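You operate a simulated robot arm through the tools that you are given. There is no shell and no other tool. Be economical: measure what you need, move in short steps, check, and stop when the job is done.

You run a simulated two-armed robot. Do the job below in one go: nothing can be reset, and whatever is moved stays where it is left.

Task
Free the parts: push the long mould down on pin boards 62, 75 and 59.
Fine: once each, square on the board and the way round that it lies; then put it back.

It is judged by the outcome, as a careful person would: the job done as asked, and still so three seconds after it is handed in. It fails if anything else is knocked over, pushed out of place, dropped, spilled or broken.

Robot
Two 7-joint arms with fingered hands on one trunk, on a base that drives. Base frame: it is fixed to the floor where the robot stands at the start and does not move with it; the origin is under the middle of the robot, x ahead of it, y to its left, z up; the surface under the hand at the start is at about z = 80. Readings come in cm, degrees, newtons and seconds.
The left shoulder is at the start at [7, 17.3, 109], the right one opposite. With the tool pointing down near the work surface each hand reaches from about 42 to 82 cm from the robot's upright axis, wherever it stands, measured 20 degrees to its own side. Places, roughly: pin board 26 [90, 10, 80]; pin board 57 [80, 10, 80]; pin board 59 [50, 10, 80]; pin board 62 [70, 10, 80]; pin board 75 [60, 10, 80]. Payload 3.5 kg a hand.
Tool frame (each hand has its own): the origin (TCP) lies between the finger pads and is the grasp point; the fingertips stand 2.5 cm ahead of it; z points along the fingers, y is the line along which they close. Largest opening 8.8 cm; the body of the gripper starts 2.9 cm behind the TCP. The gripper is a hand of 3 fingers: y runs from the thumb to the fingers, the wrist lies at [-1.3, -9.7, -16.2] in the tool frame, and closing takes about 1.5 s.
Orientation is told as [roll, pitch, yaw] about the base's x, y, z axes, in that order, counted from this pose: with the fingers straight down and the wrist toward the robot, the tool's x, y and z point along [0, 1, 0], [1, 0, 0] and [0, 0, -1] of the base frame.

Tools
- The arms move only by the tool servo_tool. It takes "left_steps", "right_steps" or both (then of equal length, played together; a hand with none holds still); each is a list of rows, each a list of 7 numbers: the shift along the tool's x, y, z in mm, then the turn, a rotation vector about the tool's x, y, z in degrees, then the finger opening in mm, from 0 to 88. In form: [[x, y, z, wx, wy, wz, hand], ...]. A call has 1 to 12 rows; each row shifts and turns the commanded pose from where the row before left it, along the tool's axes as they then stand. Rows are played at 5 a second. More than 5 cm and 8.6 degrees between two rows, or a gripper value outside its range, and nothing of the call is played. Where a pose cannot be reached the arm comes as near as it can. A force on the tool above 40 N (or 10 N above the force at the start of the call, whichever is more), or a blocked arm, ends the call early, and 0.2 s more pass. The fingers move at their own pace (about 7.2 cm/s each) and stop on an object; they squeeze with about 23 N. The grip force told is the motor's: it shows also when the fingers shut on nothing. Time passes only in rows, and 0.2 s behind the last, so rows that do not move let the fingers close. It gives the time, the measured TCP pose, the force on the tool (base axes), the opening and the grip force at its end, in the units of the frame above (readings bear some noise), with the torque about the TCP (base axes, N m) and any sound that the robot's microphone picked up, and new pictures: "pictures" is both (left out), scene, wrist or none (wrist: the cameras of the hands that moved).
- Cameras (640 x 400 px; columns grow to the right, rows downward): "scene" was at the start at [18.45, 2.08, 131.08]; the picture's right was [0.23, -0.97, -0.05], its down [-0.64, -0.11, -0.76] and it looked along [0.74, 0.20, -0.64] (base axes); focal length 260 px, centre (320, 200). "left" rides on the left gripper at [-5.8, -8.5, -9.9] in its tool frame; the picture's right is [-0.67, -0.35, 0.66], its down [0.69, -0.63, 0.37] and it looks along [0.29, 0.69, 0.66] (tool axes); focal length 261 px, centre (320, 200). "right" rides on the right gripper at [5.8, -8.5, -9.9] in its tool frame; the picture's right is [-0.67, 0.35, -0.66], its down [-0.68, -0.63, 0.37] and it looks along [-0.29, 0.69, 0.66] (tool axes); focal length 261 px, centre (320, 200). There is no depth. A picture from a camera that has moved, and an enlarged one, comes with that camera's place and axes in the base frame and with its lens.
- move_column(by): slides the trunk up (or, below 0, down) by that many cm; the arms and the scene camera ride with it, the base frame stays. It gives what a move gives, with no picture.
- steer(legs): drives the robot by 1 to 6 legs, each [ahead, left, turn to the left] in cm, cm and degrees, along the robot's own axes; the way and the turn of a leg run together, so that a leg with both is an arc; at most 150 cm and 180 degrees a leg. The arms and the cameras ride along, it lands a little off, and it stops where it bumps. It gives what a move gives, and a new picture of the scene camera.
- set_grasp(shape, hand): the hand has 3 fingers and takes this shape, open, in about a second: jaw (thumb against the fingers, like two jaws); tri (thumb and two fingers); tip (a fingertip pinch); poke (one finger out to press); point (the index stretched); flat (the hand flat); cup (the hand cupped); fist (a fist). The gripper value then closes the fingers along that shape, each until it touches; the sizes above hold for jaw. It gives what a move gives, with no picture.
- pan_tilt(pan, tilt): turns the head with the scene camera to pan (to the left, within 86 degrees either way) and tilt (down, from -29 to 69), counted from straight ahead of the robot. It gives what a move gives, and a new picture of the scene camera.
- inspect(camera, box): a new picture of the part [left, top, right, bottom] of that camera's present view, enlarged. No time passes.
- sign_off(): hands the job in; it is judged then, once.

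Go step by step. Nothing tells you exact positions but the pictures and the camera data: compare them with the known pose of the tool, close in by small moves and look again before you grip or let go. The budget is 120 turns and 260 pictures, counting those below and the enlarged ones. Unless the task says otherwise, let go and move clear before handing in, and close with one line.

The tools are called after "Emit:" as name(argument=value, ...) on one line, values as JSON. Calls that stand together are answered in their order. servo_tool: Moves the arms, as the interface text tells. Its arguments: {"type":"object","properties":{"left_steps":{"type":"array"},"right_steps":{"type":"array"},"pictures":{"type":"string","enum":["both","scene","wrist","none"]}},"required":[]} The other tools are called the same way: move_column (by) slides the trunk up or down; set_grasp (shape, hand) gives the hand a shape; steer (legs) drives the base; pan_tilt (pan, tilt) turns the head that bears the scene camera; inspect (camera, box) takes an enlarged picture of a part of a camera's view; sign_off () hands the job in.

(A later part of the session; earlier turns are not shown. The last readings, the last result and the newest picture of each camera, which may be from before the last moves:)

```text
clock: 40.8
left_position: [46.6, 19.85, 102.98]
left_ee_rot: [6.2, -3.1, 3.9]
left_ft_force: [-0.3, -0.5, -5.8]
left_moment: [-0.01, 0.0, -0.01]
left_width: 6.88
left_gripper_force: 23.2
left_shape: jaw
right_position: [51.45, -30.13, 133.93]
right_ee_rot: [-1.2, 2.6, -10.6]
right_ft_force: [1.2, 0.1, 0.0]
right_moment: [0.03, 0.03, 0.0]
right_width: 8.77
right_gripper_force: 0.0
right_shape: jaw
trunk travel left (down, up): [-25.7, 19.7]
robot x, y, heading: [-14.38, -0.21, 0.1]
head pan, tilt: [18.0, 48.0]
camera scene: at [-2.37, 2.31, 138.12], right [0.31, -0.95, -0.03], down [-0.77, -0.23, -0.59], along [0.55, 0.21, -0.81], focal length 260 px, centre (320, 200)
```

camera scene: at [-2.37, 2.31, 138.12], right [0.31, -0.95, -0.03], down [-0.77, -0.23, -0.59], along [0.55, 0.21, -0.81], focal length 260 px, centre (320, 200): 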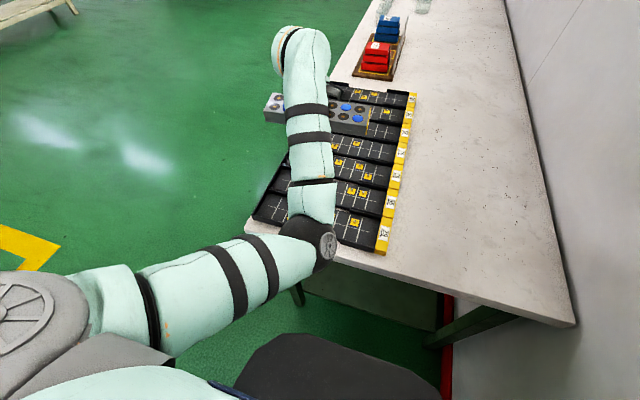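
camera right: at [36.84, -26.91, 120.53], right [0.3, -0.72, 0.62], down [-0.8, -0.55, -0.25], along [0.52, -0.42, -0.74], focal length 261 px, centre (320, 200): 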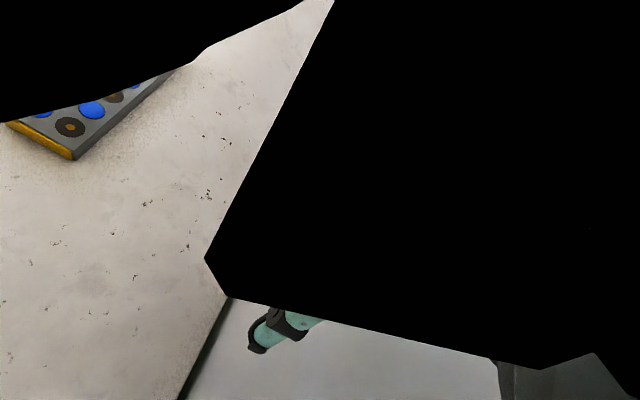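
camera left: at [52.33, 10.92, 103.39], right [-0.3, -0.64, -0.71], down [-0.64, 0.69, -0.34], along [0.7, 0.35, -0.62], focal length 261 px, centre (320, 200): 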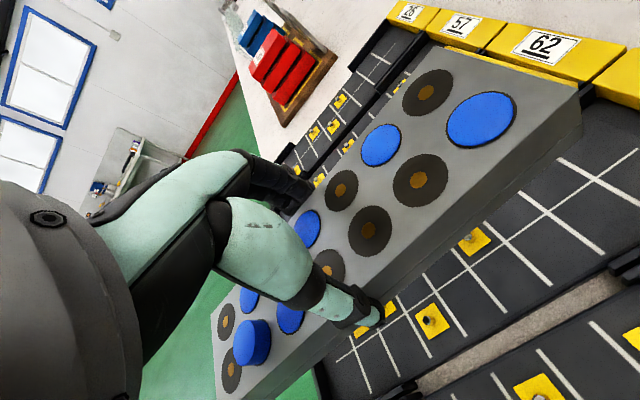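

The pose shifted a little with the trunk and base moves. I restore the hand's orientation and bring the mould back over board 75, staying high.

Emit:
servo_tool(left_steps=[[-5, 20, 0, 1.5, -1.6, 2, 0], [-5, 25, 0, 1.6, -1.6, 1.9, 0], [-8, 30, 0, 0, 0, 0, 0], [-8, 30, 0, 0, 0, 0, 0], [-8, 25, 0, 0, 0, 0, 0], [-8, 0, 20, 0, 0, 0, 0], [0, 0, 20, 0, 0, 0, 0], [0, 0, 0, 0, 0, 0, 0], [0, 0, 0, 0, 0, 0, 0]], pictures="both")

```text
clock: 42.8
left_position: [59.5, 15.94, 98.94]
left_ee_rot: [3.2, 0.2, 0.3]
left_ft_force: [-1.2, -0.4, -5.0]
left_moment: [-0.01, -0.01, 0.0]
left_width: 6.87
left_gripper_force: 22.9
left_shape: jaw
right_position: [51.33, -30.19, 133.99]
right_ee_rot: [-1.1, 2.5, -10.5]
right_ft_force: [-0.3, 0.1, -0.1]
right_moment: [0.0, 0.05, 0.01]
right_width: 8.8
right_gripper_force: 0.0
right_shape: jaw
trunk travel left (down, up): [-25.7, 19.7]
robot x, y, heading: [-14.24, -0.18, 0.0]
head pan, tilt: [18.0, 48.0]
camera scene: at [-2.63, 2.3, 138.16], right [0.31, -0.95, -0.03], down [-0.77, -0.23, -0.59], along [0.55, 0.21, -0.81], focal length 260 px, centre (320, 200)
camera left: at [50.98, 9.67, 108.68], right [-0.35, -0.63, -0.69], down [-0.63, 0.7, -0.32], along [0.69, 0.32, -0.65], focal length 261 px, centre (320, 200)
```

scene: 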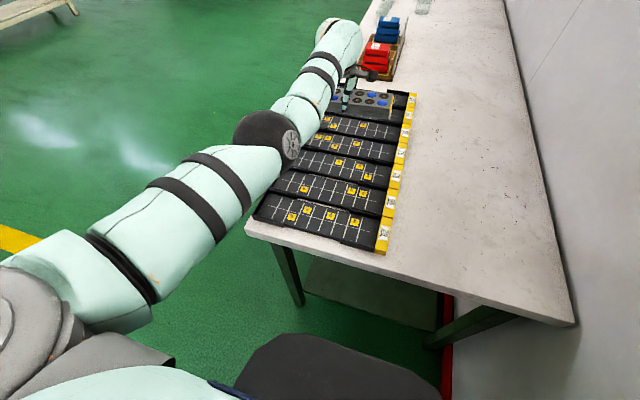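
left: 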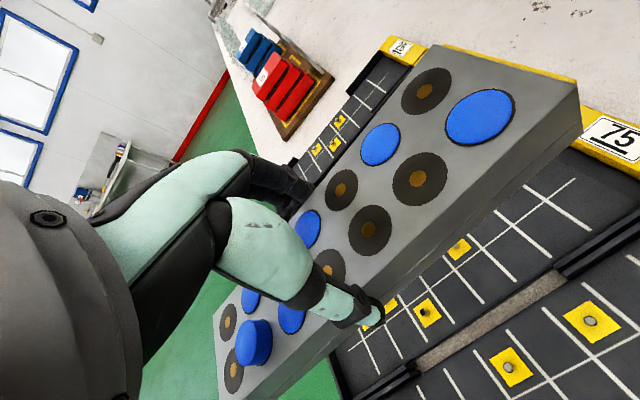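

The elbow is now well clear. I lower to the reference hover height over board 75 with the y correction and compare with the reference view.

Emit:
servo_tool(left_steps=[[-4, 0, 20, 0, 0, 0.2, 0], [-4, 0, 25, 0, 0, 0, 0], [-4, -1, 25, 0, 0, 0, 0], [0, 0, 25, 0, 0, 0, 0], [0, 0, 0, 0, 0, 0, 0], [0, 0, 0, 0, 0, 0, 0]], pictures="both")

Emit:
inspect(camera="left", box=[340, 200, 640, 400])

Emit:
inspect(camera="scene", box=[290, 70, 430, 160])

```text
clock: 44.2
left_position: [58.46, 15.84, 89.4]
left_ee_rot: [3.2, 0.4, 0.1]
left_ft_force: [0.1, 0.3, -5.5]
left_moment: [0.0, 0.0, 0.04]
left_width: 6.87
left_gripper_force: 23.0
left_shape: jaw
left hand out of reach, approached as far as the arm can: row 3
right_position: [51.25, -30.02, 133.95]
right_ee_rot: [-1.1, 2.6, -10.6]
right_ft_force: [1.3, 0.8, 1.0]
right_moment: [-0.01, 0.01, 0.02]
right_width: 8.77
right_gripper_force: 0.0
right_shape: jaw
trunk travel left (down, up): [-25.7, 19.7]
robot x, y, heading: [-14.11, -0.15, 0.4]
head pan, tilt: [18.0, 48.0]
camera scene: at [-2.62, 2.3, 138.16], right [0.31, -0.95, -0.03], down [-0.77, -0.23, -0.59], along [0.55, 0.21, -0.81], focal length 260 px, centre (320, 200)
camera left: at [49.94, 9.48, 99.03], right [-0.35, -0.63, -0.69], down [-0.63, 0.7, -0.32], along [0.69, 0.32, -0.65], focal length 261 px, centre (320, 200)
```

scene: 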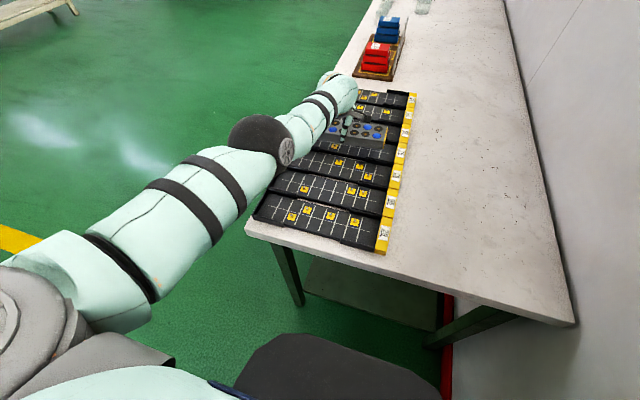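
left: 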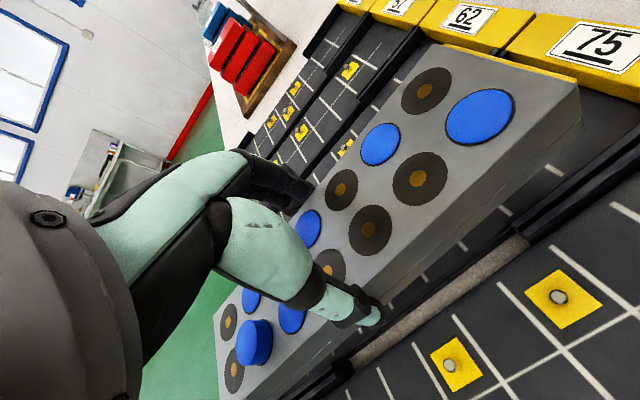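

```text
2.00 times, centred on (490, 300) of left
camera zoom: at [49.94, 9.48, 99.03], right [-0.35, -0.63, -0.69], down [-0.63, 0.7, -0.32], along [0.69, 0.32, -0.65], focal length 521 px, centre (-20, 0)
```

zoom: 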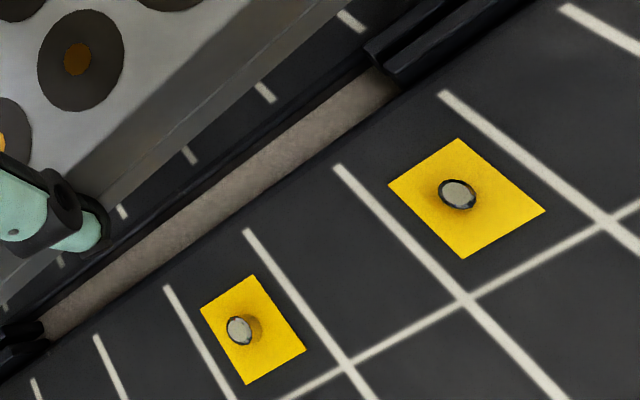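

```text
4.44 times, centred on (360, 115) of scene
camera zoom: at [-2.62, 2.3, 138.16], right [0.31, -0.95, -0.03], down [-0.77, -0.23, -0.59], along [0.55, 0.21, -0.81], focal length 1155 px, centre (142, 578)
```

zoom: 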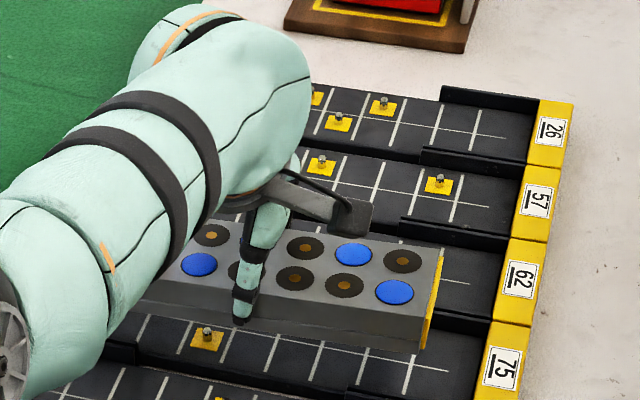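

The arm is at the edge of its reach here. I drive 5 cm forward, then re-align.

Emit:
servo_tool(left_steps=[[0, 0, -20, 0, 0, 0, 0], [0, 0, 0, 0, 0, 0, 0]], pictures="none")

Emit:
steer(legs=[[5, 0, 0]])

```text
clock: 44.8
left_position: [58.66, 15.47, 91.45]
left_ee_rot: [3.2, 0.3, 0.0]
left_ft_force: [-0.1, 1.4, -5.2]
left_moment: [-0.04, -0.02, 0.02]
left_width: 6.89
left_gripper_force: 22.9
left_shape: jaw
right_position: [51.2, -30.11, 134.05]
right_ee_rot: [-1.0, 2.5, -10.6]
right_ft_force: [-0.8, 1.3, -0.1]
right_moment: [0.01, 0.01, 0.01]
right_width: 8.79
right_gripper_force: 0.1
right_shape: jaw
trunk travel left (down, up): [-25.7, 19.7]
robot x, y, heading: [-14.06, -0.09, 0.2]
head pan, tilt: [18.0, 48.0]
```

```text
clock: 45.7
left_position: [63.24, 15.58, 92.01]
left_ee_rot: [3.1, 0.0, 0.0]
left_ft_force: [-0.1, -0.4, -5.1]
left_moment: [-0.05, 0.0, 0.04]
left_width: 6.88
left_gripper_force: 22.9
left_shape: jaw
right_position: [55.43, -30.26, 134.5]
right_ee_rot: [-1.1, 2.0, -10.7]
right_ft_force: [-0.1, -0.4, -0.1]
right_moment: [-0.01, -0.01, 0.05]
right_width: 8.79
right_gripper_force: 0.0
right_shape: jaw
trunk travel left (down, up): [-25.7, 19.7]
robot x, y, heading: [-9.33, 0.17, 0.2]
head pan, tilt: [18.0, 48.0]
camera scene: at [1.63, 2.32, 138.25], right [0.31, -0.95, -0.03], down [-0.77, -0.23, -0.6], along [0.56, 0.21, -0.8], focal length 260 px, centre (320, 200)
```

scene: 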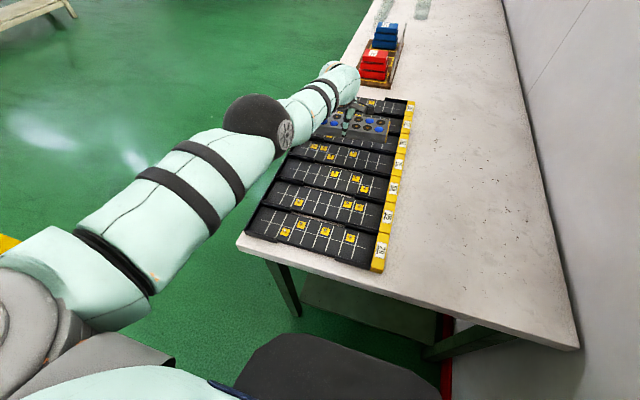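

Emit:
servo_tool(left_steps=[[-2, -20, 0, 0, 0, 0, 0], [-3, -17, 0, 0, 0, 0, 0], [0, 0, 13, 0, 0, 0, 0], [0, 0, 13, 0, 0, 0, 0], [0, 0, 0, 0, 0, 0, 0], [0, 0, 0, 0, 0, 0, 0]], pictures="both")

Emit:
inspect(camera="left", box=[340, 200, 640, 400])

Emit:
inspect(camera="scene", box=[290, 90, 430, 180])

```text
clock: 47.1
left_position: [63.06, 15.14, 88.15]
left_ee_rot: [3.2, 0.3, 0.0]
left_ft_force: [0.0, 0.4, -5.4]
left_moment: [0.01, -0.04, 0.01]
left_width: 6.87
left_gripper_force: 22.4
left_shape: jaw
left hand out of reach, approached as far as the arm can: row 1, 2, 4
right_position: [56.25, -30.16, 133.98]
right_ee_rot: [-1.0, 2.5, -10.6]
right_ft_force: [-0.3, -0.1, -0.2]
right_moment: [0.03, -0.01, 0.01]
right_width: 8.77
right_gripper_force: 0.1
right_shape: jaw
trunk travel left (down, up): [-25.7, 19.7]
robot x, y, heading: [-9.27, -0.34, 0.0]
head pan, tilt: [18.0, 48.0]
camera scene: at [2.38, 2.32, 138.15], right [0.31, -0.95, -0.03], down [-0.77, -0.23, -0.59], along [0.55, 0.21, -0.81], focal length 260 px, centre (320, 200)
camera left: at [54.45, 8.76, 97.81], right [-0.35, -0.63, -0.69], down [-0.63, 0.7, -0.32], along [0.69, 0.32, -0.65], focal length 261 px, centre (320, 200)
```

scene: 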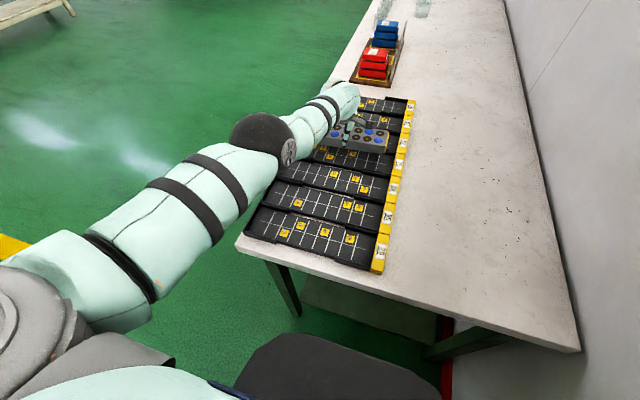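
left: 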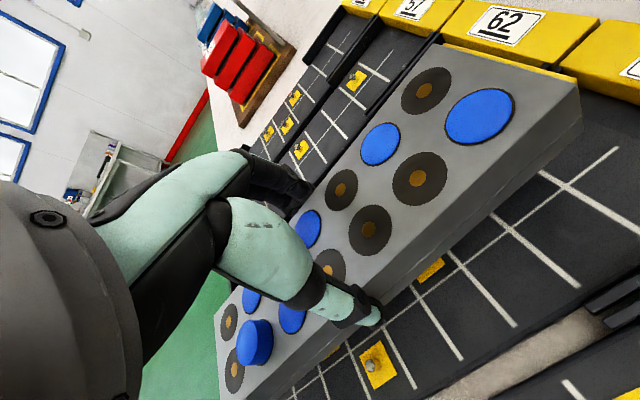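

```text
2.00 times, centred on (490, 300) of left
camera zoom: at [54.45, 8.76, 97.81], right [-0.35, -0.63, -0.69], down [-0.63, 0.7, -0.32], along [0.69, 0.32, -0.65], focal length 521 px, centre (-20, 0)
```

zoom: 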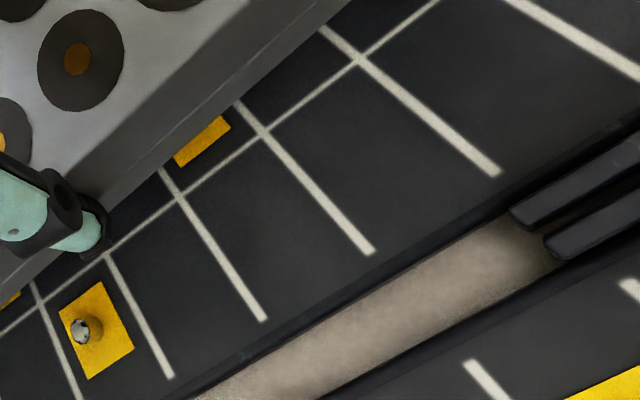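

```text
4.44 times, centred on (360, 135) of scene
camera zoom: at [2.38, 2.32, 138.15], right [0.31, -0.95, -0.03], down [-0.77, -0.23, -0.59], along [0.55, 0.21, -0.81], focal length 1155 px, centre (142, 489)
```

zoom: 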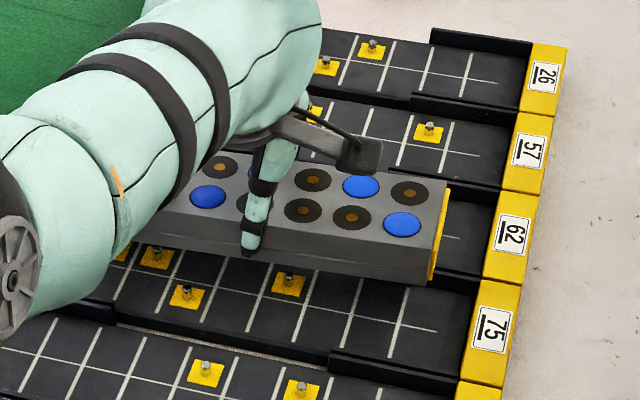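

The raised trunk seems to put the wrist at its limit. Board 62 worked fine with trunk 0 and the board 69 cm ahead; the base is now 9.3 cm back, so lowering the trunk restores that same geometry for board 75. I raise the hand first.

Emit:
servo_tool(left_steps=[[0, 0, -20, 0, 0, 0, 0], [0, 0, -25, 0, 0, 0, 0], [0, 0, -25, 0, 0, 0, 0], [0, 0, -25, 0, 0, 0, 0], [0, 0, -10, 0, 0, 0, 0], [0, 0, 0, 0, 0, 0, 0], [0, 0, 0, 0, 0, 0, 0]], pictures="none")

Emit:
move_column(by=-8)

Emit:
pan_tilt(pan=18, tilt=44)

```text
clock: 48.7
left_position: [64.39, 14.4, 98.63]
left_ee_rot: [3.2, 0.3, 0.1]
left_ft_force: [-0.3, 0.5, -4.5]
left_moment: [-0.03, 0.03, -0.05]
left_width: 6.89
left_gripper_force: 22.5
left_shape: jaw
left hand out of reach, approached as far as the arm can: row 1, 2, 3, 5
right_position: [56.19, -30.29, 133.94]
right_ee_rot: [-1.1, 2.5, -10.6]
right_ft_force: [-0.5, 0.4, -0.5]
right_moment: [0.0, -0.01, 0.03]
right_width: 8.78
right_gripper_force: 0.1
right_shape: jaw
trunk travel left (down, up): [-25.7, 19.7]
robot x, y, heading: [-9.83, -0.0, -0.0]
head pan, tilt: [18.0, 48.0]
```

```text
clock: 49.6
left_position: [65.29, 14.16, 85.95]
left_ee_rot: [3.1, 4.0, 0.1]
left_ft_force: [-6.8, -1.1, 12.9]
left_moment: [0.05, 0.25, 0.07]
left_width: 6.64
left_gripper_force: 23.5
left_shape: jaw
right_position: [56.03, -30.16, 126.47]
right_ee_rot: [-1.2, 2.5, -10.5]
right_ft_force: [0.0, 0.1, 0.3]
right_moment: [0.02, 0.02, 0.02]
right_width: 8.77
right_gripper_force: 0.1
right_shape: jaw
trunk travel left (down, up): [-18.4, 27.0]
robot x, y, heading: [-9.34, -0.05, 0.2]
head pan, tilt: [18.0, 48.0]
stopped: the force on the tool passed its limit at 45 N (the readings are from after the stop); the commanded pose is now the measured one
```

```text
clock: 50.3
left_position: [65.2, 14.11, 85.85]
left_ee_rot: [3.1, 4.1, 0.1]
left_ft_force: [-2.4, 0.8, 18.0]
left_moment: [0.04, 0.11, 0.05]
left_width: 6.68
left_gripper_force: 23.1
left_shape: jaw
right_position: [56.07, -30.26, 126.55]
right_ee_rot: [-1.2, 2.7, -10.5]
right_ft_force: [-0.7, 0.4, 0.2]
right_moment: [0.02, 0.02, -0.02]
right_width: 8.82
right_gripper_force: 0.1
right_shape: jaw
trunk travel left (down, up): [-18.4, 27.0]
robot x, y, heading: [-9.26, -0.22, 0.4]
head pan, tilt: [18.0, 44.0]
camera scene: at [6.67, 2.36, 129.98], right [0.31, -0.95, -0.06], down [-0.78, -0.22, -0.58], along [0.54, 0.22, -0.81], focal length 260 px, centre (320, 200)
```

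scene: 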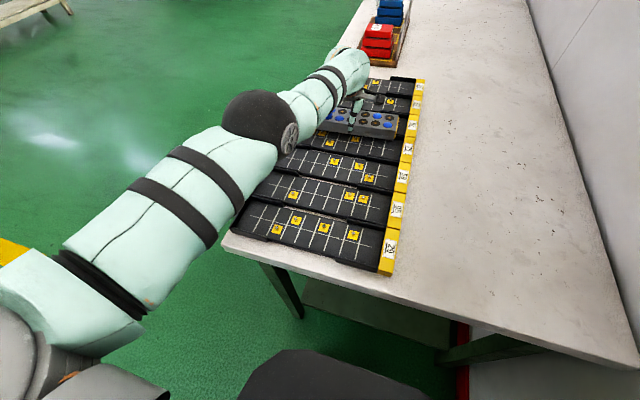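

The hand sank more than the trunk did and the mould touched the wall between boards 75 and 62. I lift at once and inspect.

Emit:
servo_tool(left_steps=[[0, 0, -10, 0, 0, 0, 0], [0, 0, -20, 0, 0, 0, 0], [0, 0, -20, 0, 0, 0, 0], [0, 0, -20, 0, 0, 0, 0], [0, 0, 0, 0, 0, 0, 0], [0, 0, 0, 0, 0, 0, 0]], pictures="both")

Emit:
inspect(camera="left", box=[180, 50, 600, 400])

Emit:
inspect(camera="scene", box=[230, 60, 440, 280])

```text
clock: 51.7
left_position: [66.16, 13.8, 92.46]
left_ee_rot: [3.0, 4.4, 0.1]
left_ft_force: [-0.3, 0.6, -5.8]
left_moment: [-0.02, 0.01, -0.03]
left_width: 6.8
left_gripper_force: 23.2
left_shape: jaw
right_position: [56.52, -30.11, 126.36]
right_ee_rot: [-1.2, 3.0, -10.5]
right_ft_force: [0.8, 0.1, 0.0]
right_moment: [0.0, 0.01, 0.01]
right_width: 8.77
right_gripper_force: 0.2
right_shape: jaw
trunk travel left (down, up): [-18.4, 27.0]
robot x, y, heading: [-9.44, -0.2, 0.1]
head pan, tilt: [18.0, 44.0]
camera scene: at [7.14, 2.44, 129.91], right [0.31, -0.95, -0.06], down [-0.79, -0.22, -0.58], along [0.54, 0.22, -0.81], focal length 260 px, centre (320, 200)
camera left: at [58.34, 7.43, 102.65], right [-0.4, -0.63, -0.66], down [-0.65, 0.7, -0.28], along [0.64, 0.32, -0.7], focal length 261 px, centre (320, 200)
```

scene: 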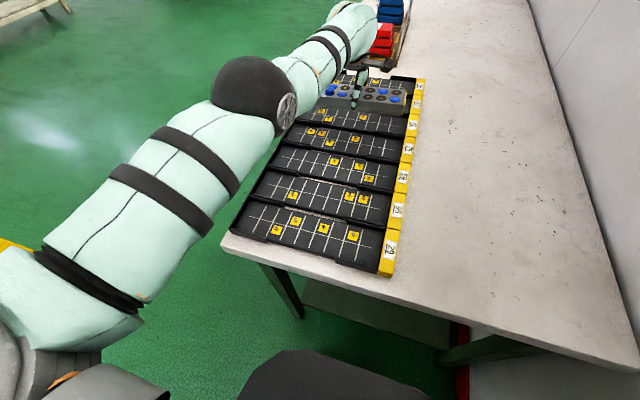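
left: 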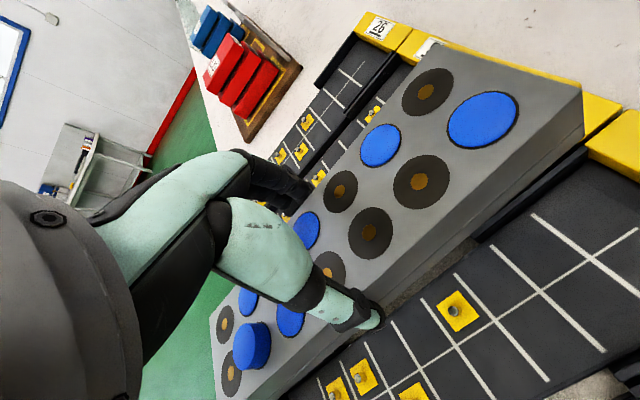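

```text
1.14 times, centred on (390, 225) of left
camera zoom: at [58.34, 7.43, 102.65], right [-0.4, -0.63, -0.66], down [-0.65, 0.7, -0.28], along [0.64, 0.32, -0.7], focal length 298 px, centre (240, 171)
```

zoom: 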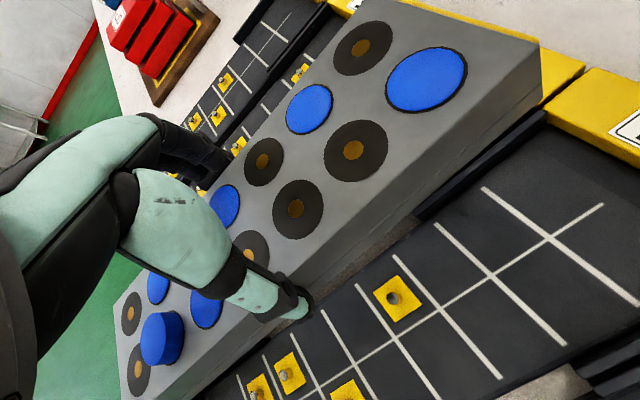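

```text
1.82 times, centred on (335, 170) of scene
camera zoom: at [7.14, 2.44, 129.91], right [0.31, -0.95, -0.06], down [-0.79, -0.22, -0.58], along [0.54, 0.22, -0.81], focal length 473 px, centre (293, 254)
```

zoom: 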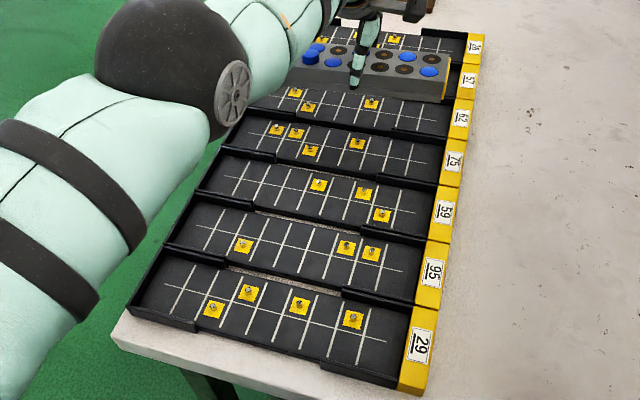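

Nothing is displaced: boards in line, mould and parts as before. I level the hand again and move back toward board 75 carefully.

Emit:
servo_tool(left_steps=[[0, 0, 0, -2.2, 0, 0, 0], [0, 0, 0, -2.2, 0, 0, 0], [5, -20, 0, 0, 0, 0, 0], [5, -20, 0, 0, 0, 0, 0], [0, -20, 0, 0, 0, 0, 0], [0, 0, 0, 0, 0, 0, 0], [0, 0, 0, 0, 0, 0, 0]], pictures="both")

```text
clock: 53.3
left_position: [67.37, 13.69, 92.23]
left_ee_rot: [3.0, 0.2, -0.2]
left_ft_force: [0.1, -0.5, -4.6]
left_moment: [0.0, 0.01, -0.01]
left_width: 6.79
left_gripper_force: 23.3
left_shape: jaw
left hand out of reach, approached as far as the arm can: row 1, 2, 3, 4, 5
right_position: [56.47, -30.15, 126.24]
right_ee_rot: [-1.2, 2.8, -10.5]
right_ft_force: [0.0, -0.4, 0.2]
right_moment: [0.02, 0.0, -0.01]
right_width: 8.8
right_gripper_force: 0.1
right_shape: jaw
trunk travel left (down, up): [-18.4, 27.0]
robot x, y, heading: [-9.36, -0.45, -0.1]
head pan, tilt: [18.0, 44.0]
camera scene: at [7.14, 2.44, 129.91], right [0.31, -0.95, -0.06], down [-0.79, -0.22, -0.58], along [0.54, 0.22, -0.81], focal length 260 px, centre (320, 200)
camera left: at [58.79, 7.45, 101.86], right [-0.35, -0.63, -0.69], down [-0.63, 0.71, -0.33], along [0.69, 0.32, -0.65], focal length 261 px, centre (320, 200)
```

scene: 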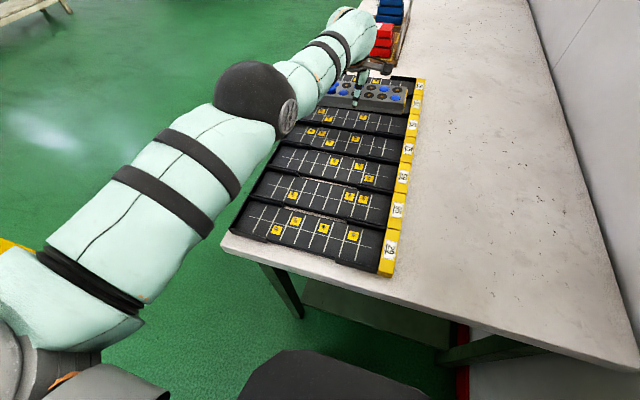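
left: 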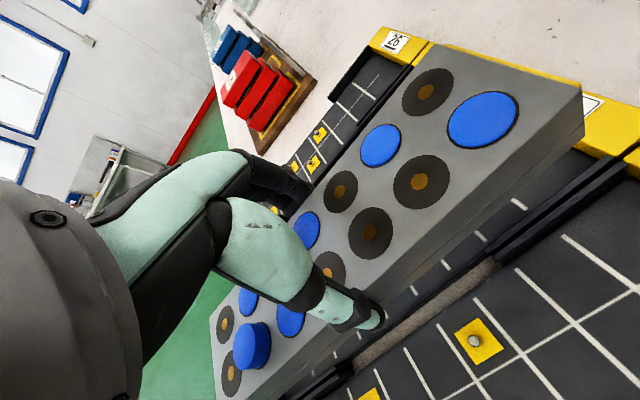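

In this arm posture the hand can't retract, but it works at about 75 cm out. So I leave the arm extended and drive the base back 7.8 cm to bring the mould over board 75.

Emit:
steer(legs=[[-7.8, 0, 0]])

Emit:
servo_tool(left_steps=[[5, 0, 0, 0, 0, 0, 0], [5, 0, 0, 0, 0, 0, 0], [0, 0, 0, 0, 0, 0, 0]], pictures="both")

```text
clock: 54.4
left_position: [59.65, 13.57, 92.09]
left_ee_rot: [3.0, 0.1, -0.2]
left_ft_force: [0.7, 0.2, -6.1]
left_moment: [0.02, -0.05, -0.01]
left_width: 6.79
left_gripper_force: 23.0
left_shape: jaw
right_position: [48.96, -30.25, 126.19]
right_ee_rot: [-1.3, 2.9, -10.5]
right_ft_force: [0.4, -0.4, -0.4]
right_moment: [-0.01, 0.03, 0.01]
right_width: 8.78
right_gripper_force: 0.1
right_shape: jaw
trunk travel left (down, up): [-18.4, 27.0]
robot x, y, heading: [-16.95, -0.3, -0.0]
head pan, tilt: [18.0, 44.0]
camera scene: at [-0.49, 2.4, 129.87], right [0.31, -0.95, -0.06], down [-0.79, -0.22, -0.58], along [0.54, 0.22, -0.81], focal length 260 px, centre (320, 200)
```

scene: 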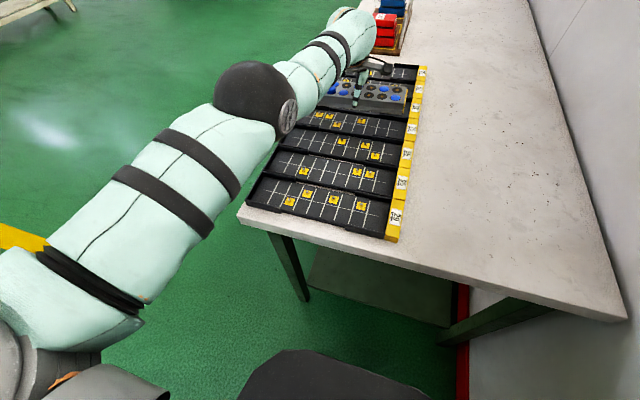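

```text
clock: 55.1
left_position: [59.72, 14.69, 92.44]
left_ee_rot: [3.2, 0.2, -0.2]
left_ft_force: [1.2, 0.6, -5.2]
left_moment: [0.02, -0.02, 0.0]
left_width: 6.8
left_gripper_force: 23.0
left_shape: jaw
right_position: [48.64, -30.15, 126.23]
right_ee_rot: [-1.3, 2.8, -10.4]
right_ft_force: [-0.1, 0.2, -0.1]
right_moment: [0.0, 0.01, 0.0]
right_width: 8.79
right_gripper_force: 0.0
right_shape: jaw
trunk travel left (down, up): [-18.4, 27.0]
robot x, y, heading: [-17.15, -0.21, 0.1]
head pan, tilt: [18.0, 44.0]
camera scene: at [-0.68, 2.4, 129.92], right [0.31, -0.95, -0.06], down [-0.79, -0.22, -0.58], along [0.54, 0.22, -0.81], focal length 260 px, centre (320, 200)
camera left: at [51.12, 8.36, 101.94], right [-0.35, -0.63, -0.69], down [-0.63, 0.71, -0.33], along [0.69, 0.32, -0.65], focal length 261 px, centre (320, 200)
```

scene: 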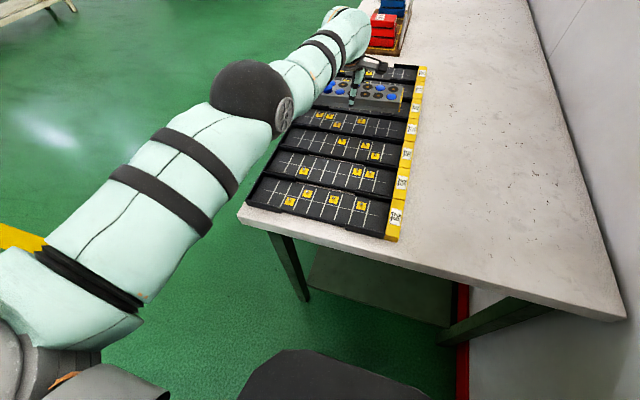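
left: 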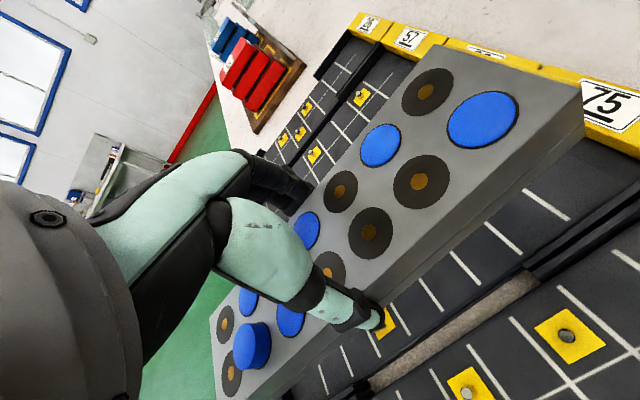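

Emit:
servo_tool(left_steps=[[4, -2, 10, 0, 0, 0, 0], [0, 0, 10, 0, 0, 0, 0], [0, 0, 10, 0, 0, 0, 0], [0, 0, 0, 0, 0, 0, 0], [0, 0, 0, 0, 0, 0, 0]], pictures="wrist")

Emit:
inspect(camera="left", box=[340, 200, 640, 400])

Emit:
inspect(camera="scene", box=[300, 55, 430, 140])

```text
clock: 56.4
left_position: [59.77, 15.31, 89.51]
left_ee_rot: [3.0, 0.1, -0.2]
left_ft_force: [0.5, 0.9, -6.0]
left_moment: [-0.02, 0.01, -0.03]
left_width: 6.79
left_gripper_force: 23.0
left_shape: jaw
left hand out of reach, approached as far as the arm can: row 1
right_position: [48.74, -30.33, 126.19]
right_ee_rot: [-1.1, 2.9, -10.5]
right_ft_force: [0.8, -0.5, -0.2]
right_moment: [0.0, -0.02, 0.0]
right_width: 8.8
right_gripper_force: 0.0
right_shape: jaw
trunk travel left (down, up): [-18.4, 27.0]
robot x, y, heading: [-17.25, 0.09, 0.4]
head pan, tilt: [18.0, 44.0]
camera left: at [51.14, 8.99, 99.06], right [-0.35, -0.63, -0.69], down [-0.63, 0.71, -0.33], along [0.69, 0.32, -0.65], focal length 261 px, centre (320, 200)
```

left: 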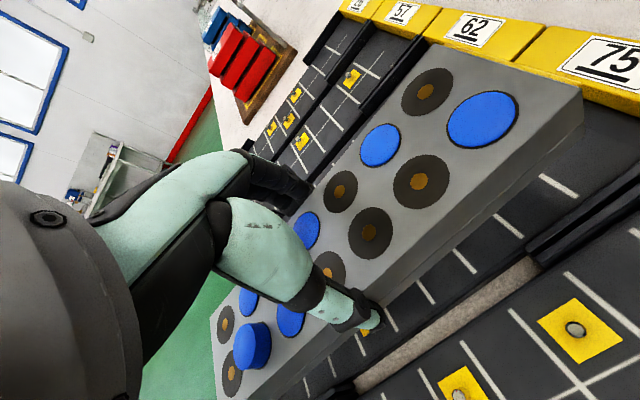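

```text
2.00 times, centred on (490, 300) of left
camera zoom: at [51.14, 8.99, 99.06], right [-0.35, -0.63, -0.69], down [-0.63, 0.71, -0.33], along [0.69, 0.32, -0.65], focal length 521 px, centre (-20, 0)
```

zoom: 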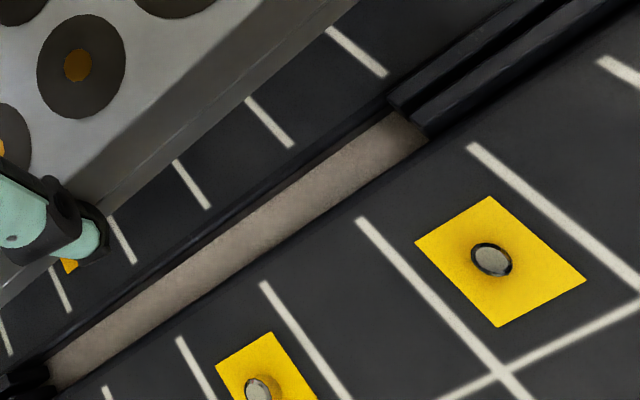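

```text
4.71 times, centred on (365, 98) of scene
camera zoom: at [-0.62, 2.41, 129.91], right [0.31, -0.95, -0.06], down [-0.79, -0.22, -0.58], along [0.54, 0.22, -0.81], focal length 1223 px, centre (108, 682)
```

zoom: 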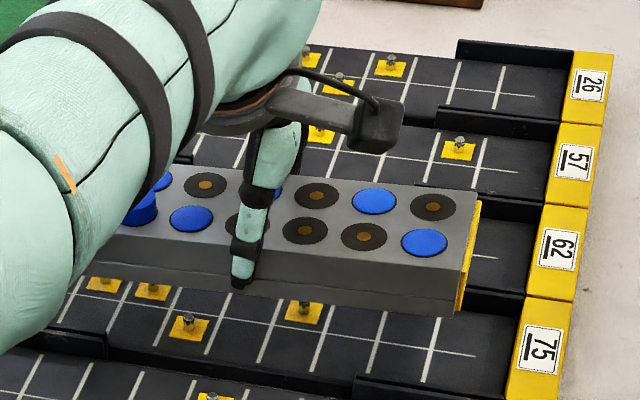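

The view is 2 mm too far in x relative to the reference, and the arm sits at its inner limit. I back off 3 cm more and reach forward 2.8 cm to gain margin.

Emit:
steer(legs=[[-3, 0, 0]])

Emit:
servo_tool(left_steps=[[0, 14, 0, 0, 0, 0, 0], [0, 14, 0, 0, 0, 0, 0], [0, 0, 0, 0, 0, 0, 0], [0, 0, 0, 0, 0, 0, 0]], pictures="wrist")

Emit:
inspect(camera="left", box=[340, 200, 640, 400])

```text
clock: 57.2
left_position: [56.93, 15.21, 89.18]
left_ee_rot: [3.0, 0.3, -0.2]
left_ft_force: [1.0, 0.1, -5.6]
left_moment: [-0.01, 0.02, 0.0]
left_width: 6.81
left_gripper_force: 23.4
left_shape: jaw
right_position: [46.15, -30.28, 125.88]
right_ee_rot: [-1.3, 3.1, -10.5]
right_ft_force: [-0.8, -0.3, 0.2]
right_moment: [0.04, -0.02, 0.01]
right_width: 8.78
right_gripper_force: 0.0
right_shape: jaw
trunk travel left (down, up): [-18.4, 27.0]
robot x, y, heading: [-19.97, -0.28, 0.2]
head pan, tilt: [18.0, 44.0]
camera scene: at [-3.18, 2.39, 129.81], right [0.31, -0.95, -0.06], down [-0.79, -0.22, -0.57], along [0.53, 0.22, -0.82], focal length 260 px, centre (320, 200)
```

scene: 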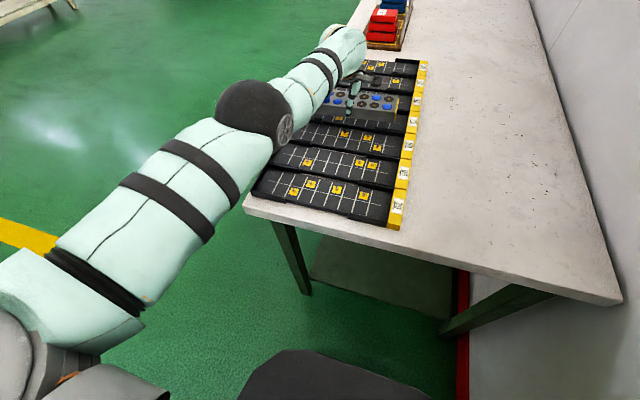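

```text
clock: 58.2
left_position: [56.86, 15.71, 89.44]
left_ee_rot: [3.0, 0.1, -0.1]
left_ft_force: [0.1, 0.5, -5.2]
left_moment: [-0.02, 0.06, 0.01]
left_width: 6.8
left_gripper_force: 23.0
left_shape: jaw
left hand out of reach, approached as far as the arm can: row 1, 2
right_position: [45.72, -30.2, 126.21]
right_ee_rot: [-1.4, 2.9, -10.5]
right_ft_force: [0.2, 0.3, 0.1]
right_moment: [-0.01, -0.01, 0.01]
right_width: 8.75
right_gripper_force: 0.1
right_shape: jaw
trunk travel left (down, up): [-18.4, 27.0]
robot x, y, heading: [-20.64, -0.22, 0.3]
head pan, tilt: [18.0, 44.0]
camera left: at [48.31, 9.41, 99.12], right [-0.35, -0.63, -0.69], down [-0.63, 0.71, -0.33], along [0.69, 0.32, -0.65], focal length 261 px, centre (320, 200)
```

left: 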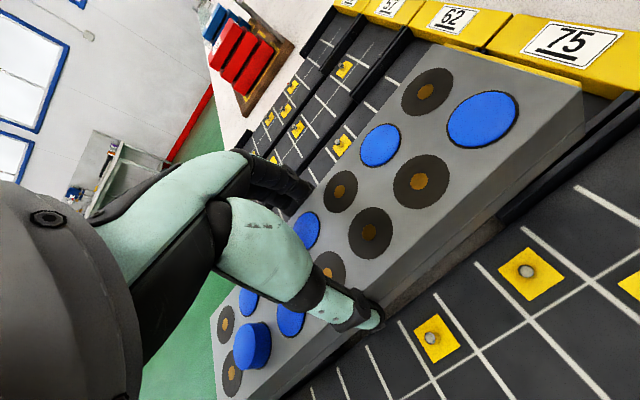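

```text
2.00 times, centred on (490, 300) of left
camera zoom: at [48.31, 9.41, 99.12], right [-0.35, -0.63, -0.69], down [-0.63, 0.71, -0.33], along [0.69, 0.32, -0.65], focal length 521 px, centre (-20, 0)
```

zoom: 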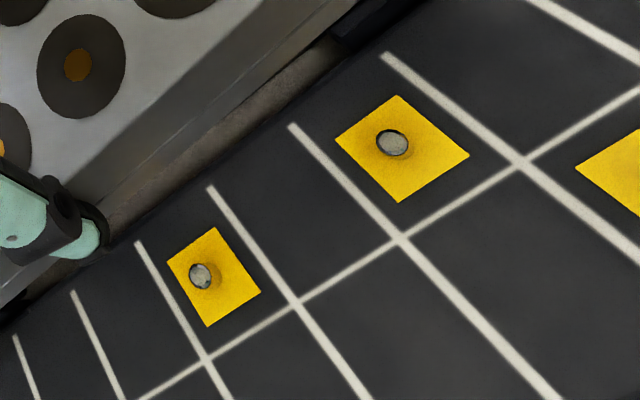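

The hand is now at its outer limit too, so the arm is nearly straight. I raise it and try pulling back diagonally to bend the elbow again.

Emit:
servo_tool(left_steps=[[0, -10, -20, 0, 0, 0, 0], [0, -15, -20, 0, 0, 0, 0], [0, -20, -20, 0, 0, 0, 0], [0, -20, -15, 0, 0, 0, 0], [0, -20, -10, 0, 0, 0, 0], [0, -20, 0, 0, 0, 0, 0], [0, 0, 0, 0, 0, 0, 0], [0, 0, 0, 0, 0, 0, 0]], pictures="scene")

```text
clock: 60.0
left_position: [46.26, 15.07, 98.12]
left_ee_rot: [3.1, 0.1, -0.2]
left_ft_force: [-0.4, -0.1, -5.1]
left_moment: [-0.08, -0.03, -0.02]
left_width: 6.79
left_gripper_force: 23.3
left_shape: jaw
right_position: [45.71, -30.14, 126.27]
right_ee_rot: [-1.1, 2.9, -10.5]
right_ft_force: [-0.4, -0.6, -0.6]
right_moment: [0.0, -0.02, -0.05]
right_width: 8.77
right_gripper_force: 0.1
right_shape: jaw
trunk travel left (down, up): [-18.4, 27.0]
robot x, y, heading: [-20.47, -0.26, -0.2]
head pan, tilt: [18.0, 44.0]
camera scene: at [-3.66, 2.39, 129.91], right [0.31, -0.95, -0.06], down [-0.79, -0.22, -0.58], along [0.54, 0.22, -0.81], focal length 260 px, centre (320, 200)
```

scene: 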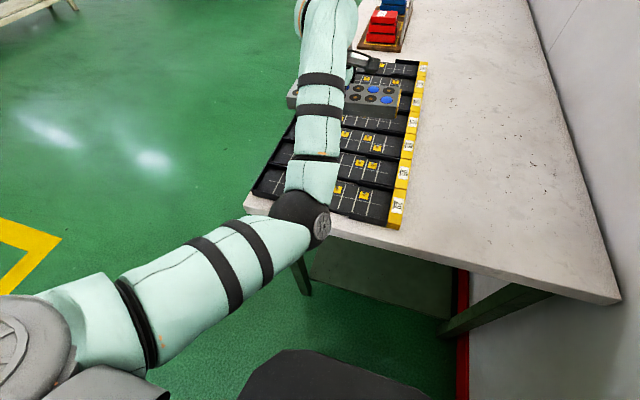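

Retracting works this way. I now extend to about 70 cm, keeping height, and look at where the elbow goes.

Emit:
servo_tool(left_steps=[[0, 15, 0, 0, 0, 0, 0], [0, 15, 0, 0, 0, 0, 0], [0, 10, 0, 0, 0, 0, 0], [0, 0, 0, 0, 0, 0, 0], [0, 0, 0, 0, 0, 0, 0]], pictures="scene")

```text
clock: 61.2
left_position: [50.15, 14.95, 98.2]
left_ee_rot: [2.9, 0.1, -0.2]
left_ft_force: [0.1, -0.9, -5.6]
left_moment: [0.01, 0.0, -0.02]
left_width: 6.79
left_gripper_force: 23.0
left_shape: jaw
right_position: [45.8, -30.23, 126.26]
right_ee_rot: [-1.3, 2.9, -10.5]
right_ft_force: [0.1, 0.0, -0.1]
right_moment: [-0.02, 0.0, 0.01]
right_width: 8.77
right_gripper_force: 0.1
right_shape: jaw
trunk travel left (down, up): [-18.4, 27.0]
robot x, y, heading: [-20.1, 0.01, 0.5]
head pan, tilt: [18.0, 44.0]
camera scene: at [-3.65, 2.4, 129.91], right [0.31, -0.95, -0.06], down [-0.79, -0.22, -0.58], along [0.54, 0.22, -0.81], focal length 260 px, centre (320, 200)
```

scene: 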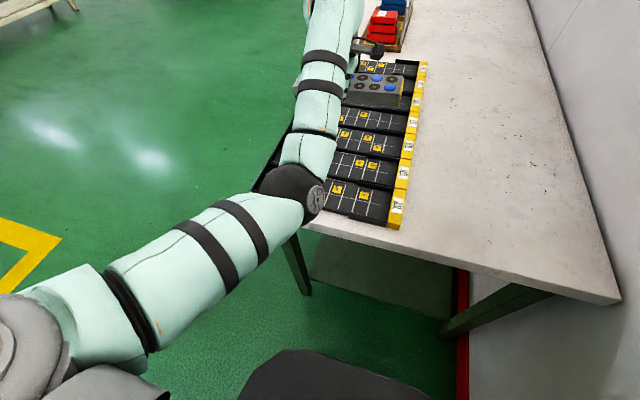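

The elbow is free here. I drive 8.3 cm forward so board 75 is about 71.5 cm out, close to the geometry that worked on 62.

Emit:
steer(legs=[[8.3, 0, 0]])

Emit:
servo_tool(left_steps=[[0, 0, 10, 0, 0, 0, 0], [0, 0, 15, 0, 0, 0, 0], [0, 0, 15, 0, 0, 0, 0], [0, 0, 0, 0, 0, 0, 0], [0, 0, 0, 0, 0, 0, 0]], pictures="both")

```text
clock: 62.3
left_position: [58.34, 14.92, 98.44]
left_ee_rot: [3.0, 0.0, -0.2]
left_ft_force: [0.1, -0.9, -6.0]
left_moment: [-0.04, 0.03, 0.01]
left_width: 6.82
left_gripper_force: 23.4
left_shape: jaw
right_position: [53.84, -30.14, 126.23]
right_ee_rot: [-1.2, 2.8, -10.5]
right_ft_force: [-0.7, -0.1, -0.1]
right_moment: [0.02, 0.02, 0.01]
right_width: 8.81
right_gripper_force: 0.1
right_shape: jaw
trunk travel left (down, up): [-18.4, 27.0]
robot x, y, heading: [-11.95, -0.03, 0.2]
head pan, tilt: [18.0, 44.0]
camera scene: at [4.48, 2.43, 129.94], right [0.31, -0.95, -0.06], down [-0.79, -0.22, -0.58], along [0.54, 0.22, -0.81], focal length 260 px, centre (320, 200)
```

scene: 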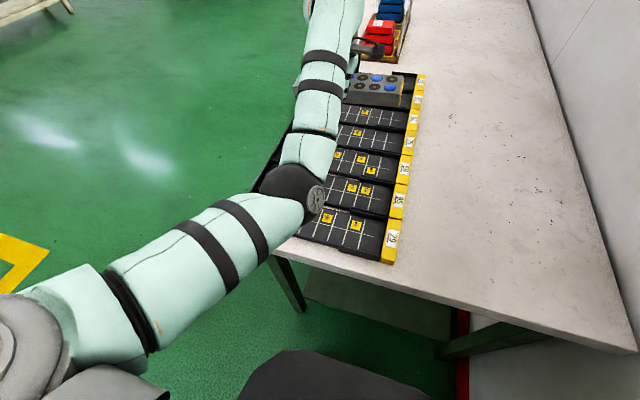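

```text
clock: 63.5
left_position: [58.43, 15.1, 94.21]
left_ee_rot: [2.9, 0.1, -0.2]
left_ft_force: [-0.3, -0.5, -4.6]
left_moment: [-0.06, -0.03, -0.02]
left_width: 6.79
left_gripper_force: 22.9
left_shape: jaw
right_position: [53.91, -30.15, 126.31]
right_ee_rot: [-1.4, 2.8, -10.5]
right_ft_force: [-0.5, -0.2, -0.5]
right_moment: [0.01, 0.0, -0.04]
right_width: 8.79
right_gripper_force: 0.1
right_shape: jaw
trunk travel left (down, up): [-18.4, 27.0]
robot x, y, heading: [-12.11, -0.19, 0.1]
head pan, tilt: [18.0, 44.0]
camera scene: at [4.58, 2.42, 129.91], right [0.31, -0.95, -0.06], down [-0.79, -0.22, -0.58], along [0.54, 0.22, -0.81], focal length 260 px, centre (320, 200)
camera left: at [49.84, 8.84, 103.71], right [-0.35, -0.63, -0.69], down [-0.63, 0.71, -0.33], along [0.69, 0.32, -0.65], focal length 261 px, centre (320, 200)
```

scene: 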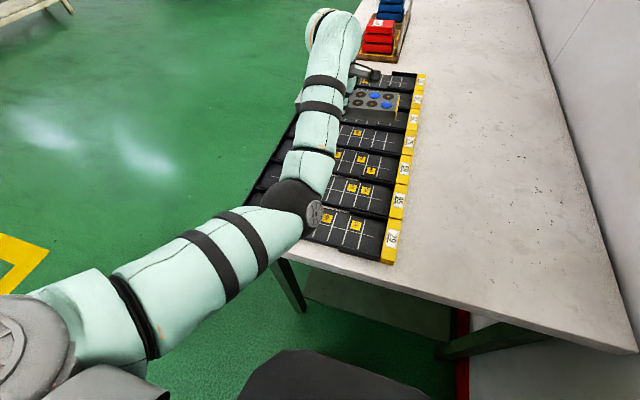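
left: 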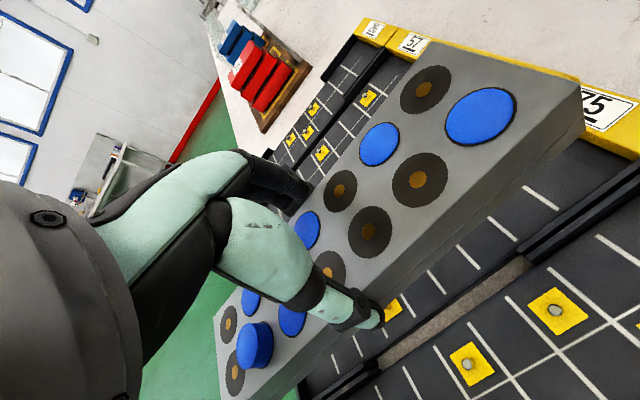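

Emit:
servo_tool(left_steps=[[-1, 6, 10, 0, 0, 0, 0], [0, 5, 13, 0, 0, 0, 0], [0, 0, 13, 0, 0, 0, 0], [0, 0, 12, 0, 0, 0, 0], [0, 0, 0, 0, 0, 0, 0], [0, 0, 0, 0, 0, 0, 0]], pictures="both")

Emit:
inspect(camera="left", box=[340, 200, 640, 400])

Emit:
inspect(camera="scene", box=[290, 65, 430, 155])

```text
clock: 64.9
left_position: [59.42, 15.4, 89.51]
left_ee_rot: [3.1, 0.1, -0.1]
left_ft_force: [1.0, 0.8, -4.1]
left_moment: [0.01, 0.02, 0.02]
left_width: 6.76
left_gripper_force: 22.8
left_shape: jaw
right_position: [54.02, -30.27, 126.28]
right_ee_rot: [-1.2, 2.8, -10.5]
right_ft_force: [0.1, 0.3, 0.2]
right_moment: [0.0, -0.01, 0.04]
right_width: 8.78
right_gripper_force: 0.1
right_shape: jaw
trunk travel left (down, up): [-18.4, 27.0]
robot x, y, heading: [-11.82, -0.28, 0.3]
head pan, tilt: [18.0, 44.0]
camera scene: at [4.55, 2.42, 129.91], right [0.31, -0.95, -0.06], down [-0.79, -0.22, -0.58], along [0.54, 0.22, -0.81], focal length 260 px, centre (320, 200)
camera left: at [50.86, 9.06, 99.14], right [-0.35, -0.63, -0.69], down [-0.63, 0.71, -0.33], along [0.69, 0.32, -0.65], focal length 261 px, centre (320, 200)
```

scene: 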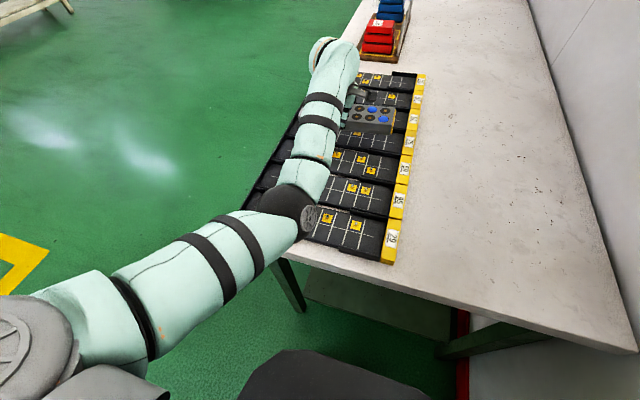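
left: 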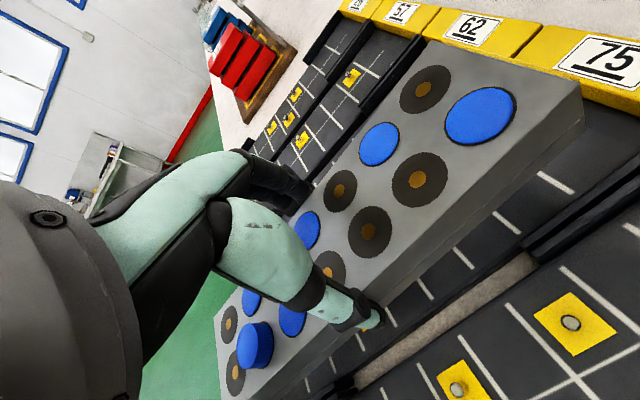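

```text
2.00 times, centred on (490, 300) of left
camera zoom: at [50.86, 9.06, 99.14], right [-0.35, -0.63, -0.69], down [-0.63, 0.71, -0.33], along [0.69, 0.32, -0.65], focal length 521 px, centre (-20, 0)
```

zoom: 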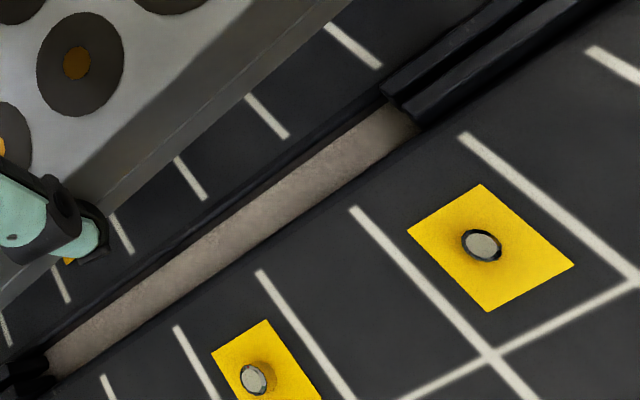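

```text
4.44 times, centred on (360, 110) of scene
camera zoom: at [4.55, 2.42, 129.91], right [0.31, -0.95, -0.06], down [-0.79, -0.22, -0.58], along [0.54, 0.22, -0.81], focal length 1155 px, centre (142, 600)
```

zoom: 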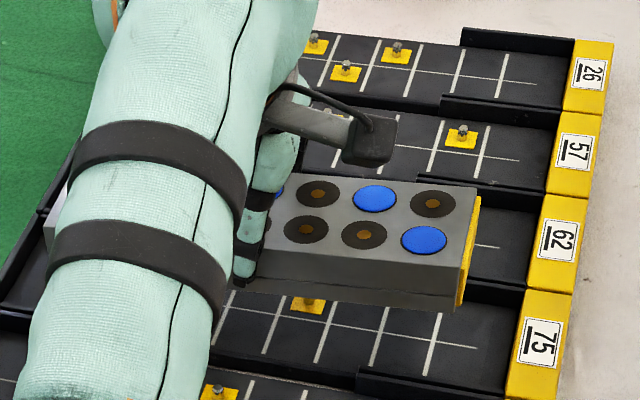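

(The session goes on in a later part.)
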